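You operate a simulated robot arm through the tools that you are given. There is no shell and no other tool. Be economical: measure what you need, move in short steps, check, and stop when the job is done.

You are at the controls of a simulated robot arm. One attempt, no reset.

TASK
Take the block from the blue panel on the table and put it on the folded blue panel. Put the white stand on the step platform. Fetch the yellow key fob from the car roof and set it on the black plate. Fetch the yellow cloth and set it on the white plate. Put the bin marked "arch" from the blue panel on the table on top of the brown carton there and the bin that says "lamp" on the top of the cream table. Put the yellow tip on the blue panel on the table away on the top of the steel bench. Open the glue drawer, fetch the blue glue block from the inside of the glue drawer and set it on the square blue pad and shut the drawer again. Put one of the cloths from the top of the wooden bench on top of the grey cover there. Put the grey cloth on the top of the wooden bench away on the back corner of the panel table. Open the lid of the tall grey bin. Any order will do. Set down upright: white stand.
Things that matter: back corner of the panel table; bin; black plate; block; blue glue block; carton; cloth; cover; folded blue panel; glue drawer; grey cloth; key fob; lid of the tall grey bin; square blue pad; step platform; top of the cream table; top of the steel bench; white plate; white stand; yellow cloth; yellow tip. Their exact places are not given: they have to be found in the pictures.

Only the result counts: the job must be done as asked and must still hold three seconds after the hand-in. Knocking over, shifting, dropping, spilling or breaking anything else fails it. A push-on lid holds only when it is set on centred and level and pressed home; a screw cap is set on level and turned clockwise until tight. Flat cloth is picked up by pressing the open fingertips on it (5 to 10 N) and closing them slowly along it; thin cloth reads only 2 to 8 mm in the jaws.

THE ROBOT
A 7-joint arm with a two-finger parallel gripper on a trunk, on a base that drives. Base frame: it is fixed to the floor where the robot stands at the start and does not move with it; the origin is under the middle of the robot, x ahead of it, y to its left, z up; the surface under the hand at the start is at about z = 0.862. Units: m, degrees, N and s.
Its first joint turns from -166.0 to 166.0 degrees. Places, roughly: back corner of the panel table [0.9, 0.8, 0.8]; bin [0.75, 0, 1]; black plate [-2.5, -0.4, 0.9]; block (4x4x3 cm) [0.5, 0.1, 0.9]; blue glue block [0.75, -1.25, 0.75]; carton [0.5, -0.25, 1]; cloth (8x6x4 cm) [-5.1, 2.4, 0.9]; cover (10x10x4 cm) [-5.5, 2.3, 0.9]; folded blue panel (6x9x3 cm) [0.9, -0.3, 0.9]; glue drawer [0.7, -1.4, 0.8]; grey cloth (8x6x4 cm) [-5.4, 2.4, 0.9]; key fob [-4.5, -2.5, 1.5]; lid of the tall grey bin [-6.7, -6.2, 0.4]; square blue pad (7x7x3 cm) [0.5, 0.8, 0.9]; step platform [-7.2, -3.1, 0.3]; top of the cream table [-2.1, 1.2, 0.8]; top of the steel bench [-2, -3.1, 0.9]; white plate (12x8x1 cm) [-2.6, -0.4, 0.9]; white stand (14x19x25 cm) [-7.3, -2.3, 0.5]; yellow cloth (8x6x4 cm) [-1.7, -3.1, 0.9]; yellow tip (3x3x3 cm) [0.9, 0, 0.9]. Payload 1.57 kg.
The TCP is the grasp point between the finger pads, 0.03 m short of the fingertips. In the tool frame z runs along the fingers and y along their closing line. The gripper opens to 0.11 m. The fingers are 0.024 m wide and 0.012 m thick; the gripper's body (0.048 by 0.112 m) begins 0.078 m behind the TCP.
Orientation is told as [roll, pitch, yaw] about the base's x, y, z axes, in that order, counted from this pose: with the fingers straight down and closing along the base's y, the tool's x points along the base's -x, its y along +y and its z along -z.

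THE INTERFACE
- The arm moves only by the tool apply_moves. Its argument "deltas" is a list that holds one entry, the list of rows, each a list of 7 numbers: the shift along the base's x, y, z in m, then the turn, a rotation vector about the base's x, y, z in degrees, then the closure, from 0 (fully open) to 1 (shut). In form: [[[x, y, z, wx, wy, wz, jaw], ...]]. A call has 1 to 20 rows; each row shifts and turns the commanded pose from where the row before left it. A row lasts 0.2 s, in which the tool goes at most 0.05 m and 8.6 degrees; a call with a longer step from one row to the next is refused whole, and so is a gripper value outside its range. Where a pose cannot be reached the arm comes as near as it can. A force on the tool above 40 N (or 10 N above the force at the start of the call, whichever is more), or a blocked arm, ends the call early, and 0.2 s more pass. Each finger travels about 0.108 m/s and halts on what it meets, pressing with about 24 N; the grip force reading is that of the motor and also rises with nothing between the fingers. The clock runs only during rows and for 0.2 s after the last one: add rows that do not move to give the fingers time. The reply holds the time, the measured pose of the TCP, the force on the tool along the base axes, the opening and the grip force, in the units named above and with some noise, with the torque about the TCP (base axes, N m) and any sound that the robot's microphone picked up, and new pictures: "show" is both (left out), scene, wrist or none.
- Cameras (640 x 400 px; columns grow to the right, rows downward): "scene" is now at [0.4947, 0.2185, 1.1992]; the picture's right is [0.24, -0.97, 0.00], its down [-0.80, -0.20, -0.56] and it looks along [0.55, 0.13, -0.83] (base axes); focal length 214 px, centre (320, 200). "wrist" rides on the gripper at [0.07, 0.016, -0.141] in the tool frame; the picture's right is [-0.23, 0.97, 0.00], its down [-0.85, -0.20, -0.48] and it looks along [-0.47, -0.11, 0.88] (tool axes); focal length 222 px, centre (320, 200).
- raise_lower(by): slides the trunk up (or, below 0, down) by that many m; the arm and the scene camera ride with it, the base frame stays. It gives what a move gives, with no picture.
- drive_base(legs): drives the robot by 1 to 6 legs, each [ahead, left, turn to the left] in m, m and degrees, along the robot's own axes; the way and the turn of a leg run together, so that a leg with both is an arc; at most 1.5 m and 180 degrees a leg. The arm and the cameras ride along, it lands a little off, and it stops where it bumps. It gives what a move gives, and a new picture of the scene camera.
- aim_head(pan, tilt): turns the head with the scene camera to pan (to the left, within 103 degrees either way) and tilt (down, from -29 to 69), counted from straight ahead of the robot. It gives what a move gives, and a new picture of the scene camera.
- point_at(camera, pixels): for up to 12 pixels [column, row] of the newest picture of that camera ("zoom" is the newest enlarged one), the place [x, y, z] in the base frame of the surface seen there, good to about 0.003 m. No time passes.
- zoom(camera, box): a new picture of the part [left, top, right, bottom] of that camera's present view, enlarged. No time passes.
- sign_off(): hands the job in; it is judged then, once.

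Go step by step. Measure first, check grasps and placings, and put right what went wrong. The budget is 371 turns and 360 pictures, counting those below and the enlarged ones. Unless the task says otherwise, let go and move clear before handing in.

The tools are called after ">>>" as a command line: name --argument value ..., lists and objects as JSON in quotes. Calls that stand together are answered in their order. apply_moves: Moves the arm, as the interface text tells. Its arguments: {"type":"object","properties":{"deltas":{"type":"array","items":{"type":"array","items":{"type":"array","items":{"type":"number"}}}},"show":{"type":"string","enum":["both","scene","wrist","none"]}},"required":["deltas"]} The other tools are called the same way: raise_lower (by) slides the trunk up or down; drive_base (legs) drives the base; aim_head (pan, tilt) turns the head that bears the scene camera; point_at (camera, pixels) gives the place of the surface under pixels of a picture; zoom (camera, box) takes an enlarged picture of a part of a camera's view; sign_off () hands the job in.

At the start:

```text
t: 0.0
ee_pos: [0.6123, 0.3342, 1.2214]
tool_rot: [0.1, 1.9, 0.0]
force: [0.0, -0.9, 0.2]
ft_torque: [-0.01, 0.04, -0.02]
finger_gap: 0.1101
grip_force: 0.0
trunk travel left (down, up): [-0.264, 0.346]
robot x, y, heading: [-0.0017, -0.0037, -0.1]
head pan, tilt: [13.7, 55.8]
```

scene: 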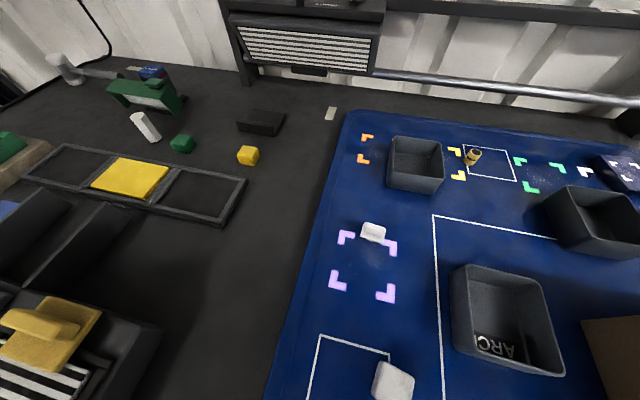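
wrist: 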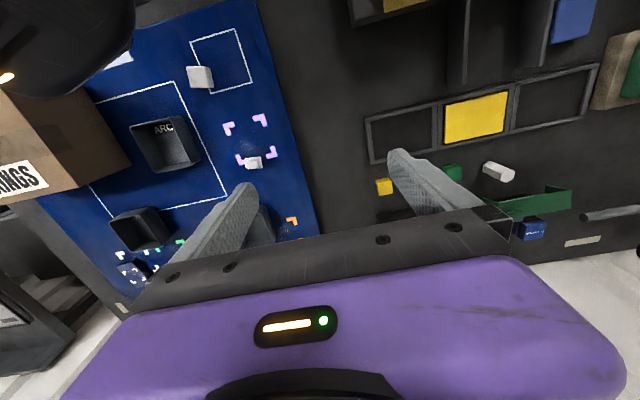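

The scene shows the blue panel with bins (ARC at 505,320), two white blocks (373,232 and 393,380), and a yellow tip (473,156). I'll measure those points and look to the right.

>>> point_at --camera "scene" --pixels '[[373, 232], [393, 380], [473, 156], [505, 345], [415, 180], [590, 220], [490, 270], [130, 180], [150, 72], [625, 175], [330, 113], [600, 345]]'

>>> aim_head --pan -25 --tilt 50

```text
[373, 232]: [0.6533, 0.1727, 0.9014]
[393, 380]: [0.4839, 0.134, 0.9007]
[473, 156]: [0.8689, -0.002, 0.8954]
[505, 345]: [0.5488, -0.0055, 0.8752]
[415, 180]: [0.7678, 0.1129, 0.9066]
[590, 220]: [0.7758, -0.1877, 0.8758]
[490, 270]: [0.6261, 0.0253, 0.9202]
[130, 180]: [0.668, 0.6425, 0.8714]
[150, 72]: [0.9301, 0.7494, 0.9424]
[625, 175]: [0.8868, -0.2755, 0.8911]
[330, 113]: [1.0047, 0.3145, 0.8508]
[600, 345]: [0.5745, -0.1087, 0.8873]
```

```text
t: 1.1
ee_pos: [0.6131, 0.3343, 1.2206]
tool_rot: [0.1, 2.2, 0.0]
force: [0.7, -0.2, -0.1]
ft_torque: [-0.02, 0.0, -0.02]
finger_gap: 0.1102
grip_force: 0.1
trunk travel left (down, up): [-0.264, 0.346]
robot x, y, heading: [0.0002, 0.0003, -0.0]
head pan, tilt: [-25.0, 50.0]
```

scene: 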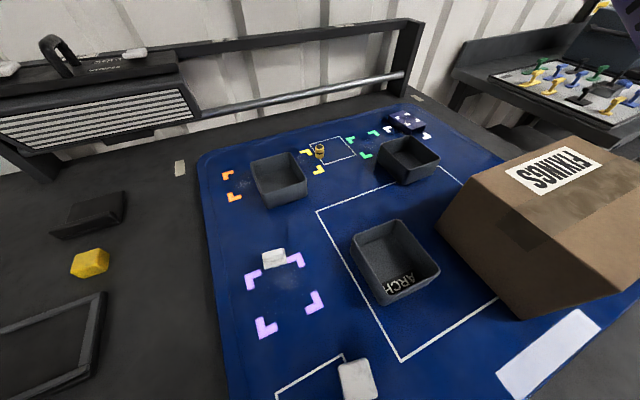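

Three bins are seen; I need to read labels. Zooming.

>>> zoom --camera "scene" --box '[230, 100, 450, 310]'

>>> point_at --camera "scene" --pixels '[[407, 115], [395, 122], [407, 128], [423, 120], [355, 240], [388, 222], [438, 268], [385, 303], [550, 180], [450, 200], [520, 310], [575, 140]]'

>>> aim_head --pan -70 --tilt 45

```text
1.90 times, centred on (340, 205) of scene
```

zoom: 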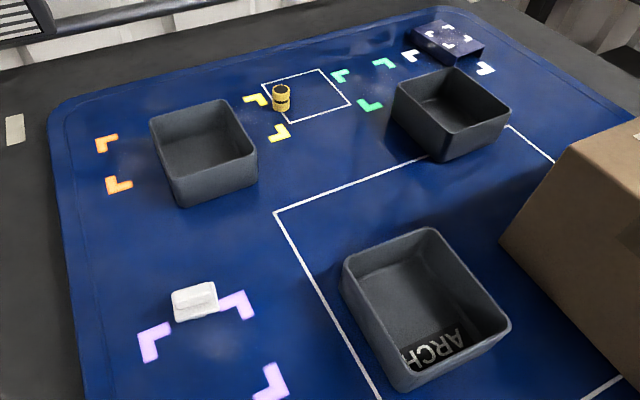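

```text
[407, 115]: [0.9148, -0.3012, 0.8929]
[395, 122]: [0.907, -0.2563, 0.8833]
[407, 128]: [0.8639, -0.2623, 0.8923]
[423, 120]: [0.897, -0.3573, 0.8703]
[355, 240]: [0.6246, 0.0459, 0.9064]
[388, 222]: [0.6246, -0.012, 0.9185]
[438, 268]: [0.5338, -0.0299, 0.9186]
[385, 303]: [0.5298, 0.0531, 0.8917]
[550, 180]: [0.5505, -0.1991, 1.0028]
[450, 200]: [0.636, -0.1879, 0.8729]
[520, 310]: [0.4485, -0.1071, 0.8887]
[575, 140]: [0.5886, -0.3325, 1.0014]
```

```text
t: 2.2
ee_pos: [0.6127, 0.3337, 1.2208]
tool_rot: [0.1, 2.1, 0.1]
force: [-0.3, 0.5, -0.8]
ft_torque: [-0.02, -0.03, 0.02]
finger_gap: 0.11
grip_force: 0.0
trunk travel left (down, up): [-0.264, 0.346]
robot x, y, heading: [0.0016, -0.0028, 0.0]
head pan, tilt: [-70.0, 45.0]
```

scene: 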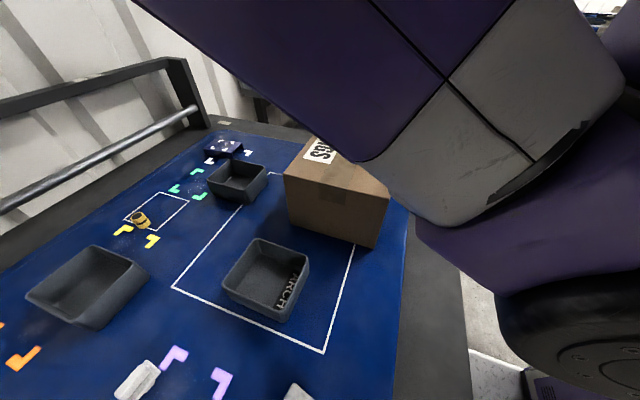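

The bins' labels lie on their floors near side; only ARCH is readable. I'll shift the base right so block, panel, carton are all in reach.

>>> drive_base --legs '[[-0.03, -0.25, 0]]'

>>> aim_head --pan 15 --tilt 60

```text
t: 4.0
ee_pos: [0.5684, 0.1528, 1.2207]
tool_rot: [0.0, 2.1, 2.6]
force: [2.1, -3.4, -0.6]
ft_torque: [0.33, 0.2, 0.02]
finger_gap: 0.1101
grip_force: 0.0
trunk travel left (down, up): [-0.264, 0.346]
robot x, y, heading: [-0.0293, -0.2078, 2.7]
head pan, tilt: [-70.0, 45.0]
```

scene: 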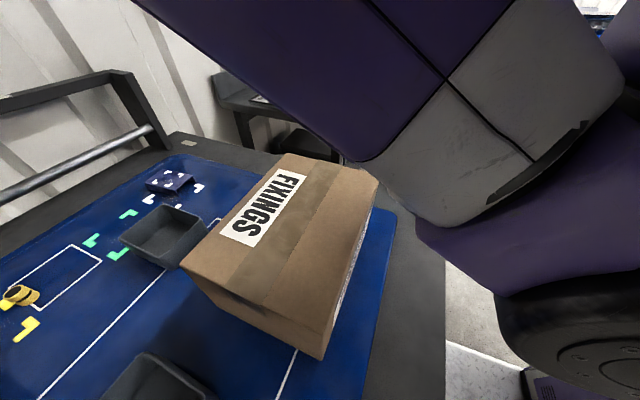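

```text
t: 5.6
ee_pos: [0.5687, 0.1527, 1.2199]
tool_rot: [0.1, 2.2, 2.7]
force: [0.1, -0.3, 0.0]
ft_torque: [0.03, 0.03, -0.02]
finger_gap: 0.1097
grip_force: 0.1
trunk travel left (down, up): [-0.264, 0.346]
robot x, y, heading: [-0.0308, -0.2158, 2.6]
head pan, tilt: [15.0, 60.0]
```

scene: 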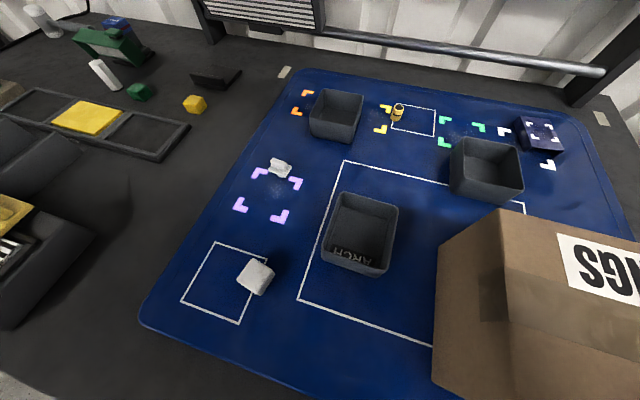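

Block is at (257,276). Zoom to measure it, ARCH bin and folded panel.

>>> zoom --camera "scene" --box '[180, 180, 420, 330]'

>>> point_at --camera "zoom" --pixels '[[205, 202], [158, 262], [205, 292], [245, 240], [205, 240], [420, 45], [580, 65], [540, 240], [390, 200], [450, 190]]'

>>> zoom --camera "scene" --box '[430, 80, 610, 200]'

```text
2.67 times, centred on (300, 255) of scene
```

zoom: 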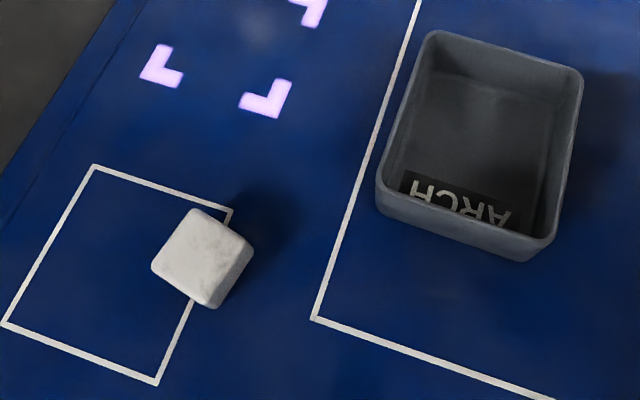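

```text
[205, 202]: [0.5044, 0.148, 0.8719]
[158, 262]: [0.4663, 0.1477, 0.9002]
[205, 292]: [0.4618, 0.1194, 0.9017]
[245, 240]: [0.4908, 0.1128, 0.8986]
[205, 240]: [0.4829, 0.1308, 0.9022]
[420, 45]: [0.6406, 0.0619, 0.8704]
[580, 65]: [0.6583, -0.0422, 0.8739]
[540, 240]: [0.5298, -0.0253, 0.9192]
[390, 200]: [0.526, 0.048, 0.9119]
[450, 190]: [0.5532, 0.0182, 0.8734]
```

```text
3.33 times, centred on (520, 140) of scene
```

zoom: 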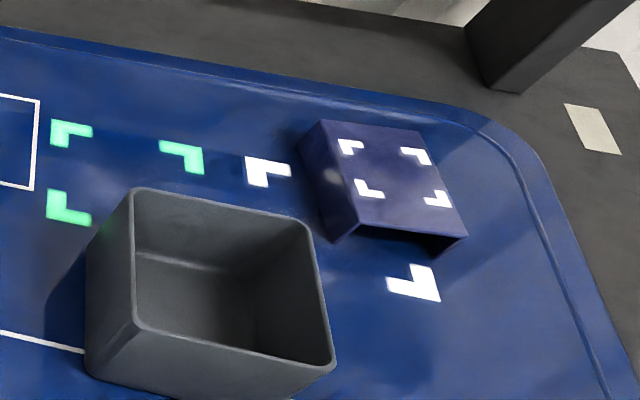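

Block top is centred near (0.483,0.131), height top 0.902. Measure folded panel top.

>>> point_at --camera "zoom" --pixels '[[325, 127], [420, 134], [460, 230], [364, 218], [393, 172], [350, 360], [135, 192], [308, 222], [328, 362], [140, 320], [220, 290], [600, 130]]'

>>> apply_moves --deltas '[[[-0.04, -0.01, 0, 0, 0, 0, 0], [-0.04, -0.012, -0.04, 0, 0, 0, 0], [0, 0, -0.05, 0, 0, 0, 0], [0, 0, -0.05, 0, 0, 0, 0]]]' --show "wrist"

```text
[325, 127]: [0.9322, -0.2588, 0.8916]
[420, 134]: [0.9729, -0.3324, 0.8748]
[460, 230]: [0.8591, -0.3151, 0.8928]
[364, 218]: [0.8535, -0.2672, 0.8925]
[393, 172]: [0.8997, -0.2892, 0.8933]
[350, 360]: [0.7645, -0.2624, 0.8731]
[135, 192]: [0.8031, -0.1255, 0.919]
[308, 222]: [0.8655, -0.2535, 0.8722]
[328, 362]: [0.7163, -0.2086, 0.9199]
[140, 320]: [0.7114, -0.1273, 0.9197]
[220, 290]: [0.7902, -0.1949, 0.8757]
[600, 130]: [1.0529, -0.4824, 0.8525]
```

```text
refused: row 2 steps farther than a row can; nothing moved
```

Folded panel centre ≈ (0.897,-0.289), top 0.893. Move above block with slight yaw.

>>> apply_moves --deltas '[[[-0.03, -0.007, -0.03, 0, 0, -4, 0], [-0.03, -0.007, -0.03, 0, 0, -4, 0], [-0.0277, -0.0077, -0.03, 0, 0, -3.6, 0], [0, 0, -0.05, 0, 0, 0, 0], [0, 0, -0.05, 0, 0, 0, 0], [0, 0, -0.03, 0, 0, 0, 0], [0, 0, 0, 0, 0, 0, 0]]]' --show "wrist"

```text
t: 6.4
ee_pos: [0.4875, 0.1323, 1.1325]
tool_rot: [0.7, 2.0, -9.2]
force: [17.7, 9.9, 17.4]
ft_torque: [-1.65, 1.88, 0.67]
finger_gap: 0.1098
grip_force: 0.1
trunk travel left (down, up): [-0.264, 0.346]
robot x, y, heading: [-0.0281, -0.2068, 2.6]
head pan, tilt: [15.0, 60.0]
stopped in row 4: the force on the tool passed its limit at 83 N (the readings are from after the stop); the commanded pose is now the measured one
```

wrist: 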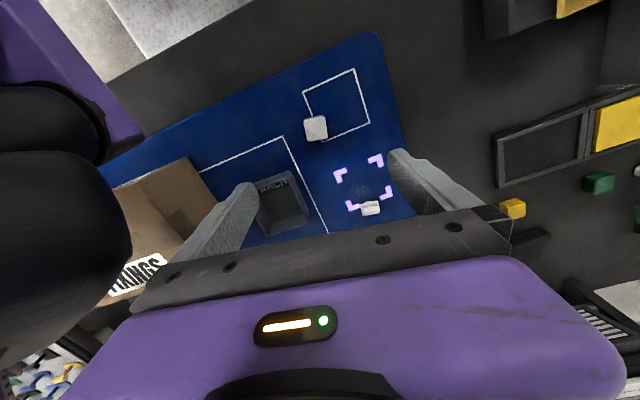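

The arm hit something at z 1.13 (force 83 N). Take a look from the scene camera before moving.

>>> aim_head --pan 0 --tilt 40

>>> aim_head --pan -30 --tilt 40

```text
t: 7.3
ee_pos: [0.4927, 0.13, 1.1325]
tool_rot: [0.4, 1.6, -9.2]
force: [93.2, -23.0, 43.7]
ft_torque: [-0.45, 8.64, 5.52]
finger_gap: 0.1101
grip_force: 0.1
trunk travel left (down, up): [-0.264, 0.346]
robot x, y, heading: [-0.0288, -0.2127, 2.8]
head pan, tilt: [0.0, 40.0]
```

scene: 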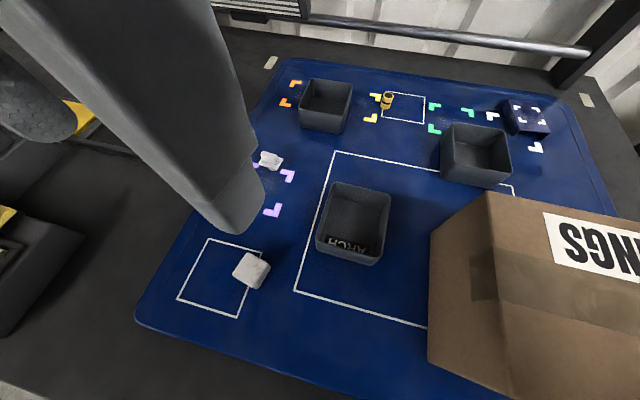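

```text
t: 8.2
ee_pos: [0.4925, 0.1305, 1.1319]
tool_rot: [0.5, 1.5, -9.2]
force: [97.7, -18.9, 41.5]
ft_torque: [-0.68, 8.87, 5.64]
finger_gap: 0.1101
grip_force: 0.0
trunk travel left (down, up): [-0.264, 0.346]
robot x, y, heading: [-0.0302, -0.2047, 2.6]
head pan, tilt: [-30.0, 40.0]
```

scene: 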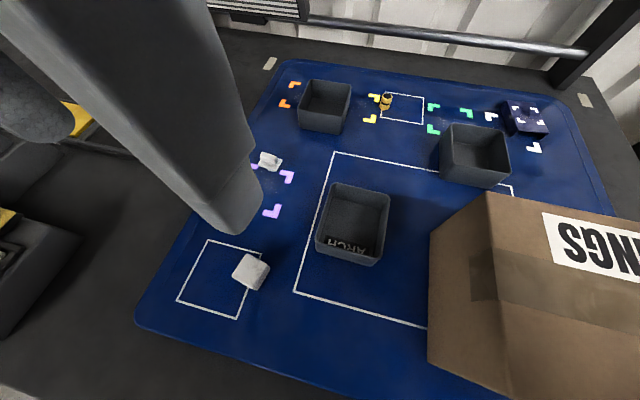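

The gripper touched the head camera itself (images froze at the same view, finger close to the lens). I'll back the arm out forward, then reverse the base so the block is farther away.

>>> apply_moves --deltas '[[[0.03, 0, 0, 0, 0, 0, 0], [0.04, 0.0, 0, 0, 0, 0, 0], [0.05, 0, 0, 0, 0, 0, 0], [0.0, 0, 0.0, 0, 0, 0, 0]]]' --show "none"

>>> drive_base --legs '[[-0.2, 0.05, -2.6]]'

>>> aim_head --pan 0 --tilt 40

```text
t: 9.2
ee_pos: [0.6073, 0.1302, 1.131]
tool_rot: [0.5, 2.0, -9.0]
force: [-1.1, 0.0, 0.1]
ft_torque: [0.0, 0.02, 0.03]
finger_gap: 0.1099
grip_force: 0.1
trunk travel left (down, up): [-0.264, 0.346]
robot x, y, heading: [-0.029, -0.2112, 2.6]
head pan, tilt: [-30.0, 40.0]
```

```text
t: 10.8
ee_pos: [0.4179, 0.148, 1.1312]
tool_rot: [0.7, 2.0, -11.5]
force: [-0.3, 0.0, 0.5]
ft_torque: [-0.01, -0.01, -0.01]
finger_gap: 0.11
grip_force: 0.0
trunk travel left (down, up): [-0.264, 0.346]
robot x, y, heading: [-0.2315, -0.1635, -0.0]
head pan, tilt: [-30.0, 40.0]
```

scene: 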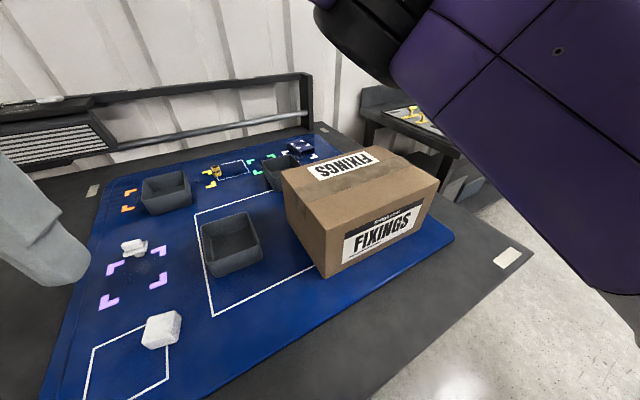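

```text
t: 11.8
ee_pos: [0.4195, 0.1487, 1.132]
tool_rot: [0.6, 2.0, -11.6]
force: [-1.0, 0.0, -0.4]
ft_torque: [-0.01, 0.0, 0.03]
finger_gap: 0.11
grip_force: 0.2
trunk travel left (down, up): [-0.264, 0.346]
robot x, y, heading: [-0.2324, -0.1634, 0.1]
head pan, tilt: [0.0, 40.0]
```

scene: 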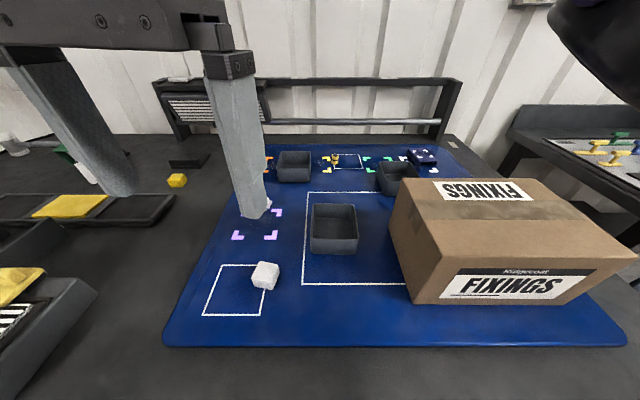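

Clear now. Move over the block and lower.

>>> apply_moves --deltas '[[[0.03, -0.009, 0, 0, 0, 2, 0], [0.0315, -0.009, 0, 0, 0, 0, 0], [0, 0, -0.05, 0, 0, 0, 0], [0, 0, -0.05, 0, 0, 0, 0], [0, 0, -0.05, 0, 0, 0, 0], [0, 0, 0, 0, 0, 0, 0], [0, 0, 0, 0, 0, 0, 0]]]' --show "both"

```text
t: 13.4
ee_pos: [0.4807, 0.1298, 0.984]
tool_rot: [0.6, 2.1, -9.5]
force: [0.3, -0.5, -0.1]
ft_torque: [0.01, 0.02, -0.02]
finger_gap: 0.11
grip_force: 0.0
trunk travel left (down, up): [-0.264, 0.346]
robot x, y, heading: [-0.2298, -0.1655, 0.2]
head pan, tilt: [0.0, 40.0]
```

scene: 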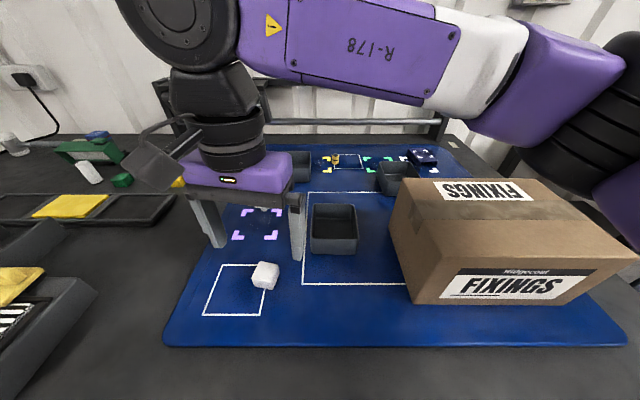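
wrist: 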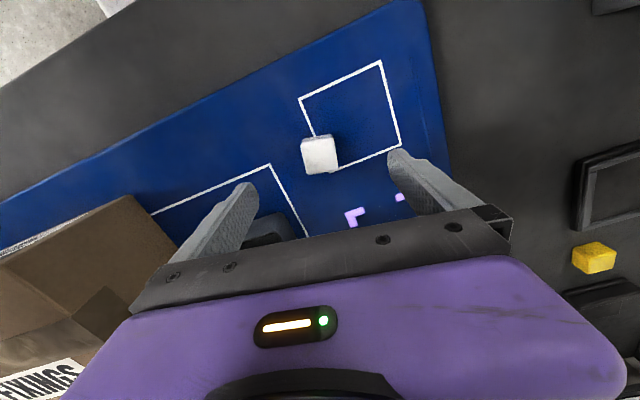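

The block sits centred between the fingers along the approach line. Descend and grip.

>>> apply_moves --deltas '[[[0, 0, -0.04, 0, 0, 0, 0], [0, 0, -0.035, 0, 0, 0, 0], [0, 0, 0, 0, 0, 0, 0], [0, 0, 0, 0, 0, 0, 0.4], [0, 0, 0, 0, 0, 0, 0.8], [0, 0, 0, 0, 0, 0, 1], [0, 0, 0, 0, 0, 0, 1], [0, 0, 0, 0, 0, 0, 1]]]' --show "wrist"

```text
t: 15.2
ee_pos: [0.481, 0.1286, 0.9093]
tool_rot: [0.5, 1.9, -9.6]
force: [0.8, 0.6, -0.1]
ft_torque: [0.02, 0.02, 0.0]
finger_gap: 0.0356
grip_force: 23.8
trunk travel left (down, up): [-0.264, 0.346]
robot x, y, heading: [-0.2317, -0.1626, -0.1]
head pan, tilt: [0.0, 40.0]
```

wrist: 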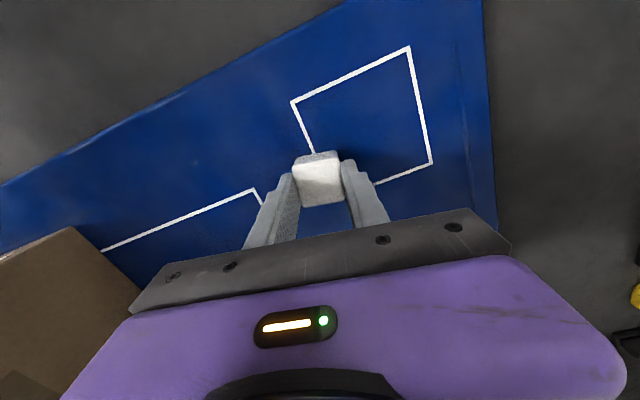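

Gripped (gap 0.036). Lift and drive forward.

>>> apply_moves --deltas '[[[0, 0, 0.04, 0, 0, 0, 1], [0, 0, 0.05, 0, 0, 0, 1], [0, 0, 0.05, 0, 0, 0, 1], [0.03, 0, 0.04, 0, 0, 0, 1], [0.03, 0, 0.04, 0, 0, 0, 1], [0, 0, 0, 0, 0, 0, 1]]]' --show "none"

>>> drive_base --legs '[[0.2, 0, 0]]'

```text
t: 16.6
ee_pos: [0.5415, 0.1281, 1.1272]
tool_rot: [0.6, 2.0, -9.5]
force: [0.7, -0.4, 0.0]
ft_torque: [0.0, -0.02, -0.01]
finger_gap: 0.0351
grip_force: 24.2
trunk travel left (down, up): [-0.264, 0.346]
robot x, y, heading: [-0.231, -0.1623, 0.1]
head pan, tilt: [0.0, 40.0]
```

```text
t: 18.2
ee_pos: [0.7445, 0.1273, 1.1257]
tool_rot: [0.6, 1.9, -9.7]
force: [0.5, 0.2, 0.1]
ft_torque: [0.04, -0.01, -0.02]
finger_gap: 0.0349
grip_force: 23.2
trunk travel left (down, up): [-0.264, 0.346]
robot x, y, heading: [-0.0261, -0.1583, -0.1]
head pan, tilt: [0.0, 40.0]
```

scene: 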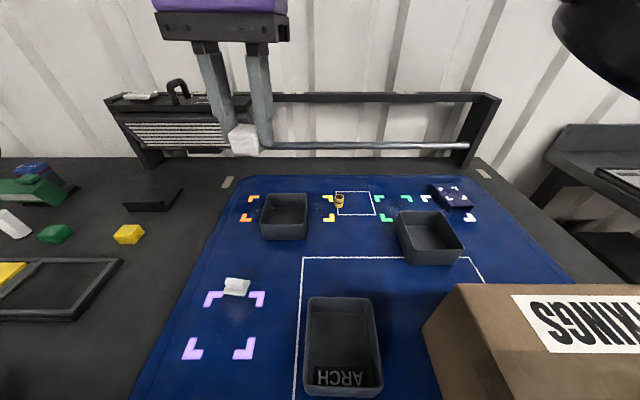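

Traverse to above the folded panel.

>>> apply_moves --deltas '[[[0.01525, -0.0416, 0, 0, 0, 0, 1], [0.01525, -0.0416, 0, 0, 0, 0, 1], [0.01525, -0.0416, 0, 0, 0, 0, 1], [0.01525, -0.0416, 0, 0, 0, 0, 1], [0.01525, -0.0416, 0, 0, 0, 2, 1], [0.01525, -0.0416, 0, 0, 0, 3, 1], [0.01525, -0.0416, 0, 0, 0, 3, 1], [0.01525, -0.0416, 0, 0, 0, 3, 1], [0.01525, -0.0416, 0, 0, 0, 2, 1], [0.01525, -0.0416, 0, 0, 0, 2, 1], [0, 0, -0.05, 0, 0, 0, 1], [0, 0, -0.05, 0, 0, 0, 1], [0, 0, -0.04, 0, 0, 0, 1], [0, 0, 0, 0, 0, 0, 1]]]' --show "both"

```text
t: 21.2
ee_pos: [0.8993, -0.2907, 0.9854]
tool_rot: [0.6, 2.0, 5.3]
force: [0.1, -0.1, -0.3]
ft_torque: [0.03, -0.01, 0.02]
finger_gap: 0.0349
grip_force: 23.7
trunk travel left (down, up): [-0.264, 0.346]
robot x, y, heading: [-0.0275, -0.161, 0.1]
head pan, tilt: [0.0, 40.0]
```

scene: 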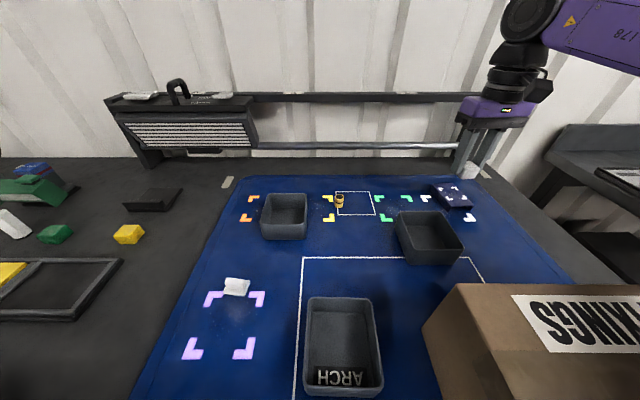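
wrist: 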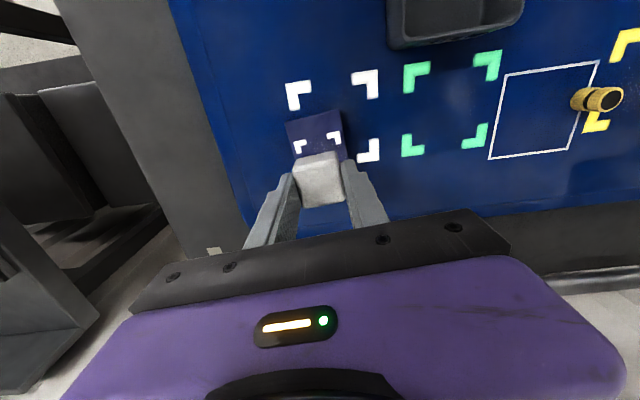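

Aligned over the folded panel (315,135). Lower, release, retreat.

>>> apply_moves --deltas '[[[-0.001, 0.001, -0.03, 0, 0, 0, 1], [0, 0, -0.02, 0, 0, 0, 1], [0, 0, -0.004, 0, 0, 0, 1], [0, 0, 0, 0, 0, 0, 1], [0, 0, 0, 0, 0, 0, 0.6], [0, 0, 0, 0, 0, 0, 0.4], [0, 0, 0, 0, 0, 0, 0.3], [0, 0, 0.03, 0, 0, 0, 0.3], [0, 0, 0.05, 0, 0, 0, 0.3], [0, 0, 0.05, 0, 0, 0, 0], [0, 0, 0.05, 0, 0, 0, 0]]]' --show "wrist"

```text
t: 23.6
ee_pos: [0.8969, -0.2884, 1.114]
tool_rot: [0.6, 2.1, 5.3]
force: [0.7, 0.4, -1.5]
ft_torque: [0.02, 0.05, 0.01]
finger_gap: 0.11
grip_force: 0.1
trunk travel left (down, up): [-0.264, 0.346]
robot x, y, heading: [-0.033, -0.1639, 0.1]
head pan, tilt: [0.0, 40.0]
```

wrist: 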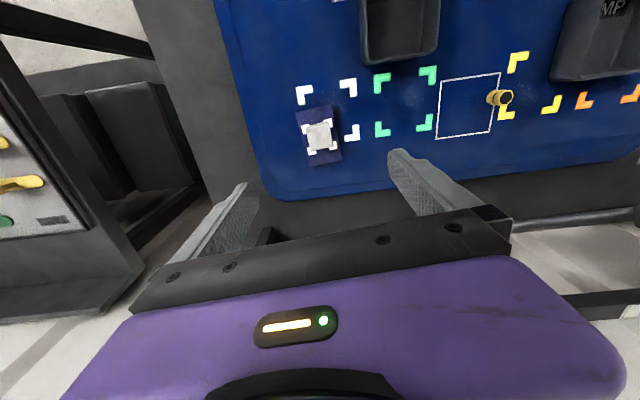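

Block rests on the folded panel; also "MP" shows in the bin at (600,10) → LAMP bin is at (0.77,0.11). Now measure the ARCH bin's rim.

>>> zoom --camera "scene" --box '[260, 270, 430, 400]'

>>> point_at --camera "zoom" --pixels '[[178, 108], [420, 108], [455, 360], [172, 360], [300, 100], [170, 230], [440, 230], [310, 378]]'

```text
3.08 times, centred on (345, 335) of scene
```

zoom: 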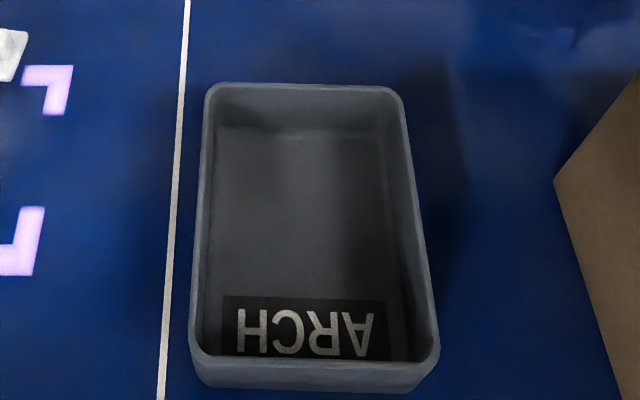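

```text
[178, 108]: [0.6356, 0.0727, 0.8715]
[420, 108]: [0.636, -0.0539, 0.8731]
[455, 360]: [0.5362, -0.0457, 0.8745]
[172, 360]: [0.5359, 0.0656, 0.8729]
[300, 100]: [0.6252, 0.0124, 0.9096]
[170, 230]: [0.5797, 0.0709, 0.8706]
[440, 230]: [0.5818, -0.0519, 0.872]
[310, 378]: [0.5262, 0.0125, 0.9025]
```

>>> point_at --camera "zoom" --pixels '[[215, 90], [388, 90], [436, 350], [193, 350], [300, 86], [203, 200], [413, 200], [310, 364]]'

```text
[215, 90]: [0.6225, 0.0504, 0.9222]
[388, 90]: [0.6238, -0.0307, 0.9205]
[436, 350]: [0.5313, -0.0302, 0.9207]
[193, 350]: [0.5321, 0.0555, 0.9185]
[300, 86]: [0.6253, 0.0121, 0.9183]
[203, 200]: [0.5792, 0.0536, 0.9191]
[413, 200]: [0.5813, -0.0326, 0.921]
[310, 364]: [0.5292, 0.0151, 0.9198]
```

ARCH bin centre (0.577,0.011), 0.10 x 0.088. Back up the base to keep the arm clear of the head, and look at the carton.

>>> drive_base --legs '[[-0.2, 0, 0]]'

>>> aim_head --pan -10 --tilt 50

```text
t: 25.2
ee_pos: [0.6937, -0.2914, 1.1137]
tool_rot: [0.6, 2.0, 5.2]
force: [-1.2, -0.3, -0.5]
ft_torque: [-0.01, 0.0, 0.01]
finger_gap: 0.11
grip_force: 0.0
trunk travel left (down, up): [-0.264, 0.346]
robot x, y, heading: [-0.2314, -0.1632, -0.1]
head pan, tilt: [0.0, 40.0]
```

scene: 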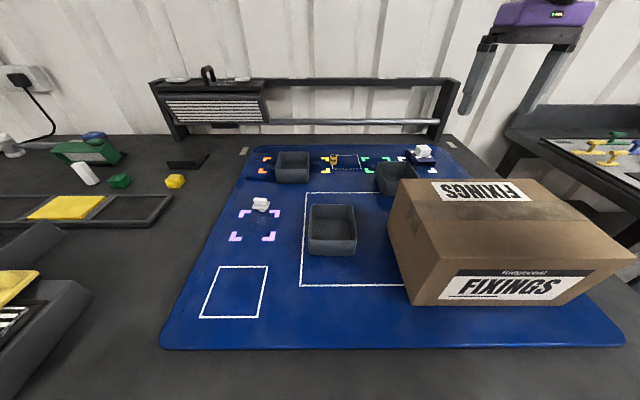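

```text
t: 25.9
ee_pos: [0.6953, -0.2914, 1.1139]
tool_rot: [0.6, 2.1, 5.1]
force: [-0.8, -0.2, -0.7]
ft_torque: [0.01, 0.01, -0.01]
finger_gap: 0.1102
grip_force: 0.1
trunk travel left (down, up): [-0.264, 0.346]
robot x, y, heading: [-0.231, -0.1638, -0.0]
head pan, tilt: [-10.0, 50.0]
```

scene: 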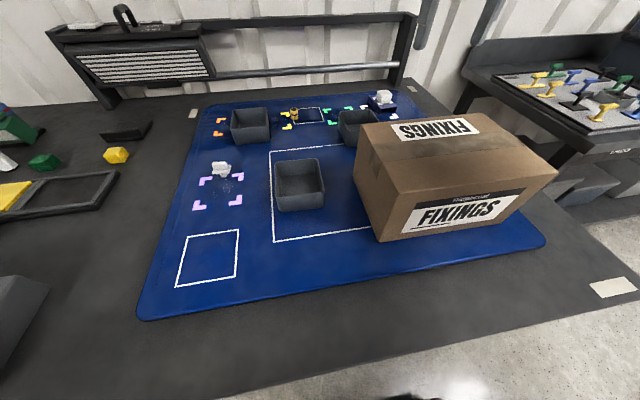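

Measure carton top corners while moving over the ARCH bin.

>>> point_at --camera "scene" --pixels '[[362, 126], [482, 117], [550, 172], [385, 202], [440, 160], [520, 165], [420, 130], [400, 185]]'

>>> apply_moves --deltas '[[[-0.015, 0.0378, 0, 0, 0, -1, 0], [-0.015, 0.0378, 0, 0, 0, -1, 0], [-0.015, 0.0378, 0, 0, 0, -1, 0], [-0.015, 0.0378, 0, 0, 0, -1, 0], [-0.015, 0.0378, 0, 0, 0, -1, 0], [-0.015, 0.0378, 0, 0, 0, 0, 0], [-0.015, 0.0378, 0, 0, 0, 0, 0], [-0.0133, 0.0378, 0, 0, 0, 0, 0], [0, 0, -0.05, 0, 0, 0, 0], [0, 0, -0.05, 0, 0, 0, 0], [0, 0, 0, 0, 0, 0, 0]]]' --show "wrist"

```text
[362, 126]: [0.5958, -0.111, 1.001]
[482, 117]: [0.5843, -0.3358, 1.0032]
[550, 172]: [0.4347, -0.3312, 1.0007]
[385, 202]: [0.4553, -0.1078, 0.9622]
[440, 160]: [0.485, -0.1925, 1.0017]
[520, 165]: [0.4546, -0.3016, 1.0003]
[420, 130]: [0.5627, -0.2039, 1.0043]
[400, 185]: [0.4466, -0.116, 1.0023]
```

```text
t: 28.3
ee_pos: [0.5758, 0.0116, 1.0145]
tool_rot: [0.7, 2.1, 0.2]
force: [-0.2, -0.3, 1.2]
ft_torque: [0.01, 0.0, 0.01]
finger_gap: 0.11
grip_force: 0.0
trunk travel left (down, up): [-0.264, 0.346]
robot x, y, heading: [-0.2298, -0.1627, -0.2]
head pan, tilt: [-10.0, 50.0]
```

wrist: 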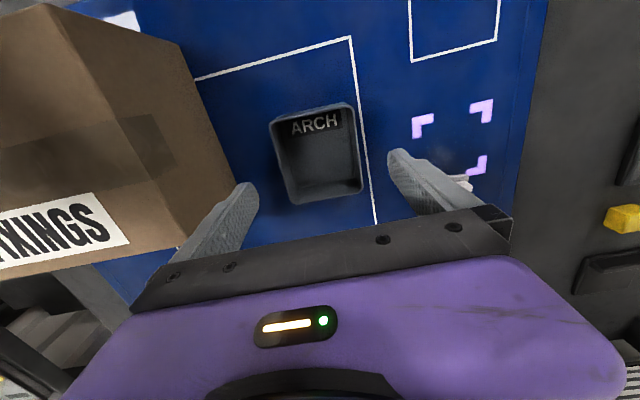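

Bin centred between fingers. Descend and grip by its sides.

>>> apply_moves --deltas '[[[0, 0, -0.05, 0, 0, 0, 0], [0, 0, -0.05, 0, 0, 0, 0], [0, 0, -0.006, 0, 0, 0, 0], [0, 0, 0, 0, 0, 0, 0], [0, 0, 0, 0, 0, 0, 0.15], [0, 0, 0, 0, 0, 0, 0.3], [0, 0, 0, 0, 0, 0, 0.3], [0, 0, 0, 0, 0, 0, 0.4], [0, 0, 0, 0, 0, 0, 0.4]]]' --show "both"

```text
t: 30.3
ee_pos: [0.5768, 0.0098, 0.9075]
tool_rot: [0.6, 2.1, 0.1]
force: [-0.8, 0.1, -0.7]
ft_torque: [-0.02, -0.04, 0.02]
finger_gap: 0.0899
grip_force: 24.2
trunk travel left (down, up): [-0.264, 0.346]
robot x, y, heading: [-0.2318, -0.1623, -0.3]
head pan, tilt: [-10.0, 50.0]
```

scene: 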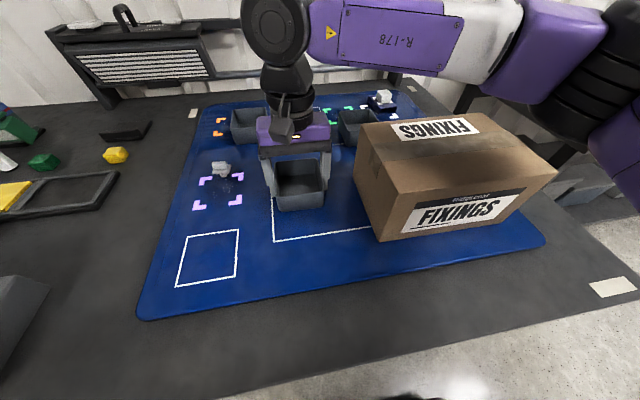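
wrist: 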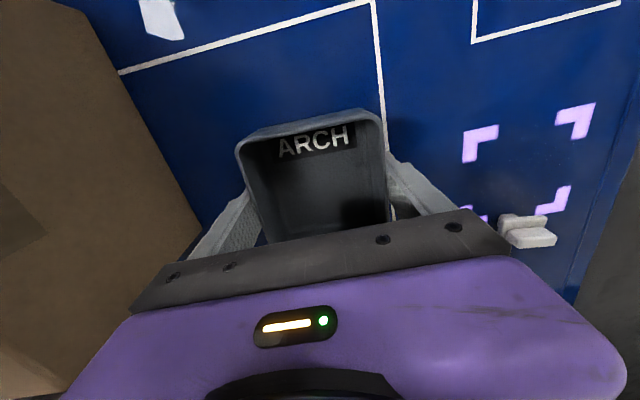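

Gripped at 0.090. Lift, carry above carton centre (0.52,-0.222).

>>> apply_moves --deltas '[[[0, 0, 0.03, 0, 0, 0, 0.4], [0, 0, 0.05, 0, 0, 0, 0.4], [0, 0, 0.05, 0, 0, 0, 0.4], [0, 0, 0.05, 0, 0, 0, 0.4], [0, 0, 0.03, 0, 0, 0, 0.4], [-0.009, -0.0387, 0, 0, 0, 0, 0.4], [-0.009, -0.0387, 0, 0, 0, 0, 0.4], [-0.009, -0.0387, 0, 0, 0, 0, 0.4], [-0.009, -0.0387, 0, 0, 0, 0, 0.4], [-0.009, -0.0387, 0, 0, 0, 0, 0.4], [-0.009, -0.0387, 0, 0, 0, 0, 0.4], [0, 0, 0, 0, 0, 0, 0.4], [0, 0, -0.05, 0, 0, 0, 0.4], [0, 0, 0, 0, 0, 0, 0.4]]]' --show "both"

```text
t: 33.3
ee_pos: [0.5206, -0.2218, 1.0692]
tool_rot: [0.6, 2.0, 0.0]
force: [-0.4, 0.6, -2.5]
ft_torque: [-0.02, -0.01, -0.02]
finger_gap: 0.09
grip_force: 24.1
trunk travel left (down, up): [-0.264, 0.346]
robot x, y, heading: [-0.2273, -0.1614, -0.2]
head pan, tilt: [-10.0, 50.0]
```

scene: 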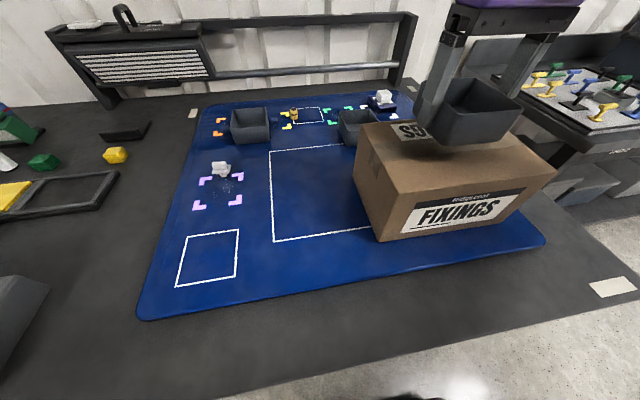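
wrist: 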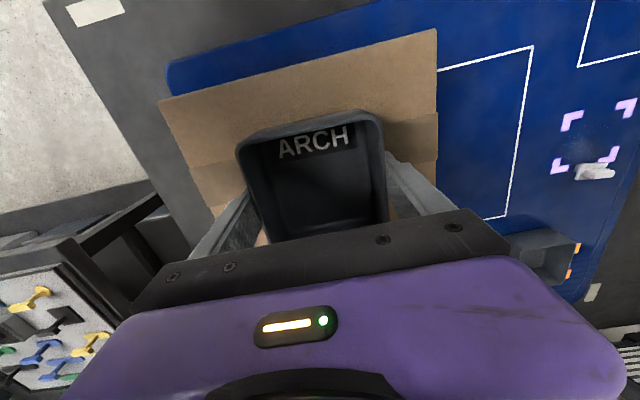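

Over the carton. Lower in small steps watching force, then release.

>>> apply_moves --deltas '[[[0, 0, -0.02, 0, 0, 0, 0.4], [0, 0, -0.008, 0, 0, 0, 0.4], [0, 0, -0.003, 0, 0, 0, 0.4], [0, 0, 0, 0, 0, 0, 0.4]]]' --show "none"

>>> apply_moves --deltas '[[[0, 0, 0, 0, 0, 0, 0.2], [0, 0, 0, 0, 0, 0, 0.1], [0, 0, 0, 0, 0, 0, 0], [0, 0, 0, 0, 0, 0, 0], [0, 0, 0.02, 0, 0, 0, 0], [0, 0, 0.05, 0, 0, 0, 0], [0, 0, 0.05, 0, 0, 0, 0], [0, 0, 0.05, 0, 0, 0, 0]]]' --show "scene"

```text
t: 34.3
ee_pos: [0.5209, -0.2221, 1.0372]
tool_rot: [0.5, 2.0, 0.1]
force: [1.7, 0.9, 5.3]
ft_torque: [-0.25, 0.22, -0.03]
finger_gap: 0.0898
grip_force: 24.2
trunk travel left (down, up): [-0.264, 0.346]
robot x, y, heading: [-0.2317, -0.1674, -0.6]
head pan, tilt: [-10.0, 50.0]
```

```text
t: 36.1
ee_pos: [0.5236, -0.2208, 1.2068]
tool_rot: [0.5, 2.0, 0.2]
force: [0.9, -0.4, -0.5]
ft_torque: [0.02, 0.04, -0.03]
finger_gap: 0.1099
grip_force: 0.1
trunk travel left (down, up): [-0.264, 0.346]
robot x, y, heading: [-0.2312, -0.1634, -0.1]
head pan, tilt: [-10.0, 50.0]
```

scene: 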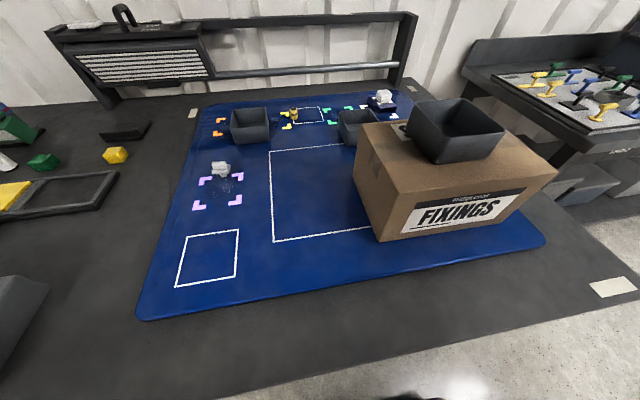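

ARCH bin rests on the carton. Now look right to the bench with the glue drawer.

>>> aim_head --pan -45 --tilt 35

```text
t: 37.1
ee_pos: [0.5246, -0.2205, 1.2066]
tool_rot: [0.7, 2.0, 0.1]
force: [-0.1, 0.5, -0.9]
ft_torque: [0.0, -0.01, -0.01]
finger_gap: 0.1103
grip_force: 0.2
trunk travel left (down, up): [-0.264, 0.346]
robot x, y, heading: [-0.2308, -0.1668, -0.2]
head pan, tilt: [-45.0, 35.0]
```

scene: 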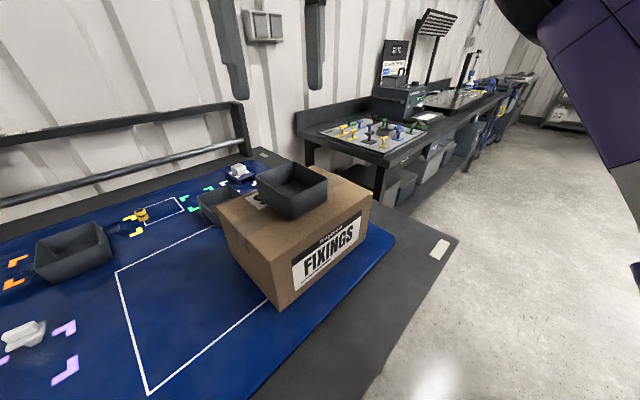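

>>> point_at --camera "scene" --pixels '[[383, 165], [360, 130], [440, 125], [395, 90], [500, 95], [425, 40], [412, 100], [470, 115], [420, 160]]'

>>> zoom --camera "scene" --box '[290, 0, 560, 200]'

```text
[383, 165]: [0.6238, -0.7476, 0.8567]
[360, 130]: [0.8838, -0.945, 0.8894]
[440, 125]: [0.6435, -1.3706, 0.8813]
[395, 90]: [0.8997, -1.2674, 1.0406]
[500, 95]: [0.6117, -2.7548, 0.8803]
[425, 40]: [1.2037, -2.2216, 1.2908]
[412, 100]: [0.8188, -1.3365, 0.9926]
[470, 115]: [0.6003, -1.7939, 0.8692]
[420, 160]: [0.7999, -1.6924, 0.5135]
```

```text
2.00 times, centred on (425, 100) of scene
```

zoom: 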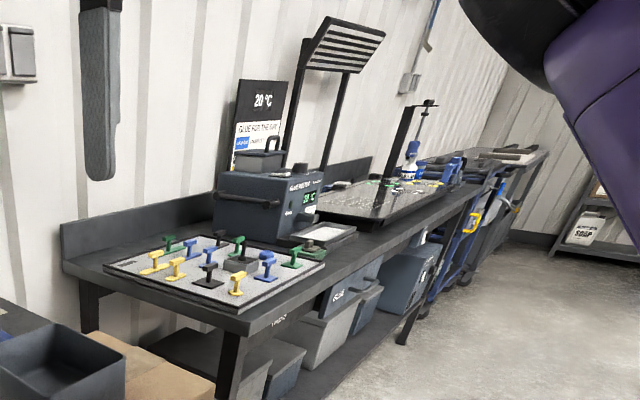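

Path is free; drive right along the bench.

>>> drive_base --legs '[[-0.1, -1.15, 0]]'

>>> aim_head --pan 0 --tilt 35

```text
t: 43.0
ee_pos: [0.4353, -1.3531, 1.2072]
tool_rot: [0.6, 1.9, 1.4]
force: [-0.4, -0.7, 0.4]
ft_torque: [0.02, 0.0, -0.01]
finger_gap: 0.1103
grip_force: 0.0
trunk travel left (down, up): [-0.264, 0.346]
robot x, y, heading: [-0.3167, -1.3104, 1.0]
head pan, tilt: [-45.0, 35.0]
```

scene: 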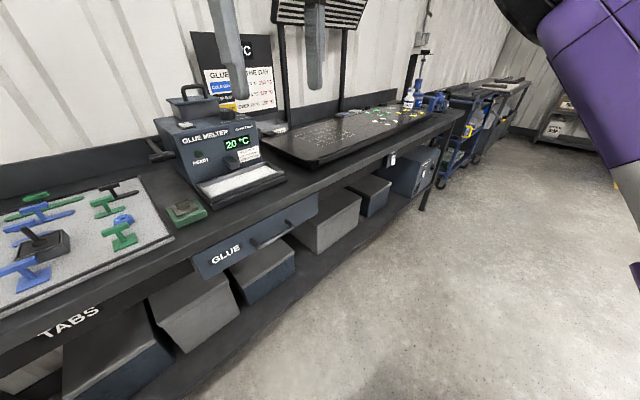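

```text
t: 44.1
ee_pos: [0.4362, -1.3513, 1.2077]
tool_rot: [0.7, 2.0, 1.4]
force: [0.1, -1.0, -0.2]
ft_torque: [0.02, 0.02, 0.0]
finger_gap: 0.1101
grip_force: 0.2
trunk travel left (down, up): [-0.264, 0.346]
robot x, y, heading: [-0.3227, -1.3116, 1.1]
head pan, tilt: [0.0, 35.0]
```

scene: 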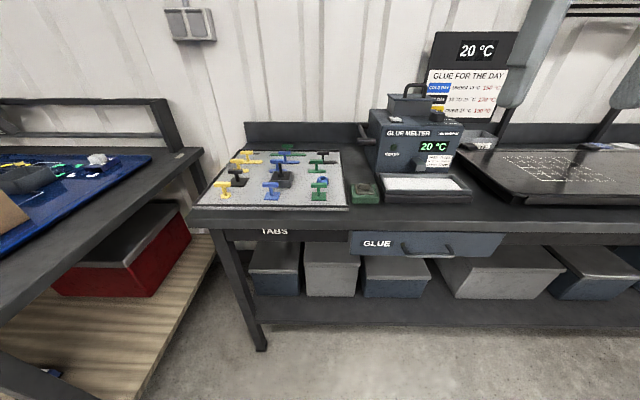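

The GLUE drawer with its handle at (427,252) is seen. Measure and zoom.

>>> zoom --camera "scene" --box '[330, 170, 530, 295]'

>>> point_at --camera "scene" --pixels '[[405, 248], [427, 254], [450, 249], [370, 245], [480, 245], [427, 240], [352, 235], [503, 236], [427, 222], [427, 190], [365, 190], [345, 206]]'

```text
3.20 times, centred on (430, 232) of scene
```

zoom: 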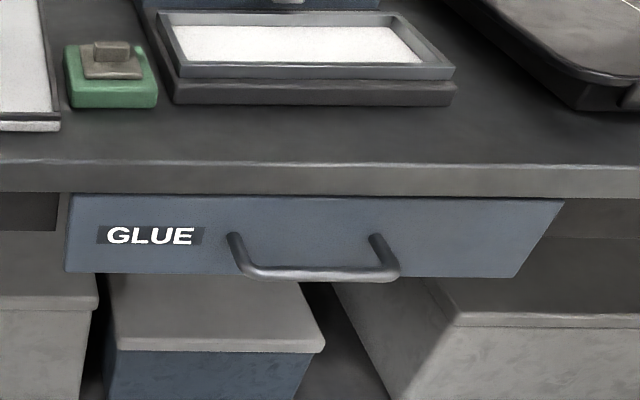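

```text
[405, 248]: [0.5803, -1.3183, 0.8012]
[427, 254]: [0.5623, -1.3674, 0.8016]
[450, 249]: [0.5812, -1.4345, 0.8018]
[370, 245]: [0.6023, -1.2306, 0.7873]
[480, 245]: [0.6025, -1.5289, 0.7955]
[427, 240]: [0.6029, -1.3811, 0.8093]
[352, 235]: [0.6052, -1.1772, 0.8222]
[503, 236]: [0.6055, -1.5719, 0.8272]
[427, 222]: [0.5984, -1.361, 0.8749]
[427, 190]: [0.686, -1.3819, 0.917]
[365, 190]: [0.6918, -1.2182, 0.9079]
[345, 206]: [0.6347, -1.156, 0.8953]
```

Handle bar centre ≈ (0.562,-1.377,0.801), front face x≈0.603, bench lip z 0.875. I'll back up a bit and turn the gripper to point forward with vertical closing.

>>> drive_base --legs '[[-0.1, 0.04, -1]]'

>>> apply_moves --deltas '[[[0, -0.02, -0.02, 0, 0, 8, 0], [0, -0.02, -0.02, 0, 0, 8, 0], [0, -0.02, -0.02, 0, 0, 8, 0], [0, -0.02, -0.02, 0, 0, 8, 0], [0, 0, -0.02, 0, 0, 8, 0], [0, 0, 0, 0, 0, 8, 0], [0, 0, 0, 0, 0, 8, 0], [0, 0, 0, 0, 0, 8, 0], [0, 0, 0, 0, 0, 8, 0], [0, 0, 0, 0, 0, 8, 0], [0, 0, 0, 0, 0, 8, 0], [0, 0, 0, 0, 0, 0, 0]]]' --show "scene"

```text
t: 45.3
ee_pos: [0.3345, -1.3279, 1.207]
tool_rot: [0.6, 2.0, 0.4]
force: [-1.0, 0.4, 0.7]
ft_torque: [0.03, 0.03, 0.01]
finger_gap: 0.1101
grip_force: 0.1
trunk travel left (down, up): [-0.264, 0.346]
robot x, y, heading: [-0.4202, -1.2722, 0.2]
head pan, tilt: [0.0, 35.0]
```

scene: 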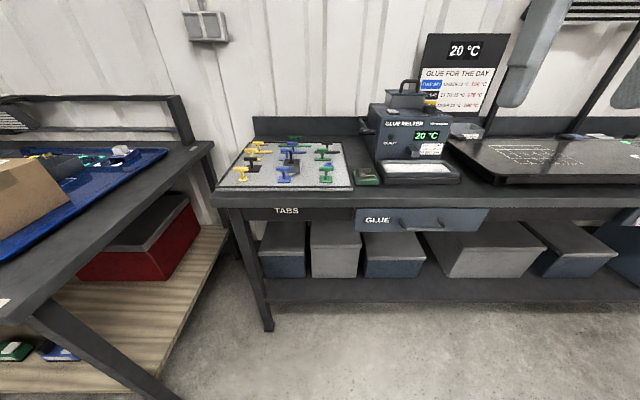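

```text
t: 47.9
ee_pos: [0.1813, -1.2179, 1.0559]
tool_rot: [0.6, 2.0, 88.2]
force: [-0.2, -0.6, 0.1]
ft_torque: [0.01, 0.03, 0.01]
finger_gap: 0.1102
grip_force: 0.2
out of reach, approached as far as the arm can: row 5, 6, 7, 8, 9, 10, 11
trunk travel left (down, up): [-0.264, 0.346]
robot x, y, heading: [-0.4221, -1.2729, 0.3]
head pan, tilt: [0.0, 35.0]
```

scene: 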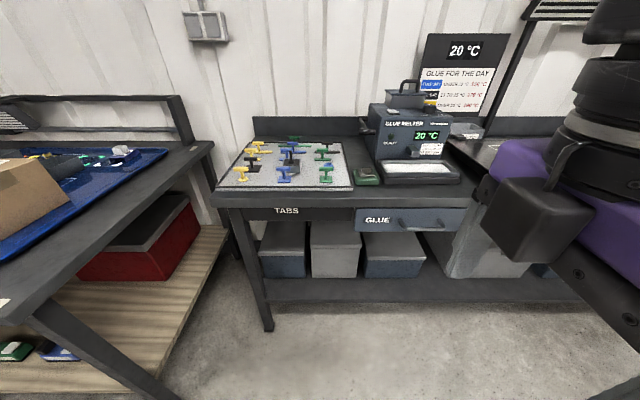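

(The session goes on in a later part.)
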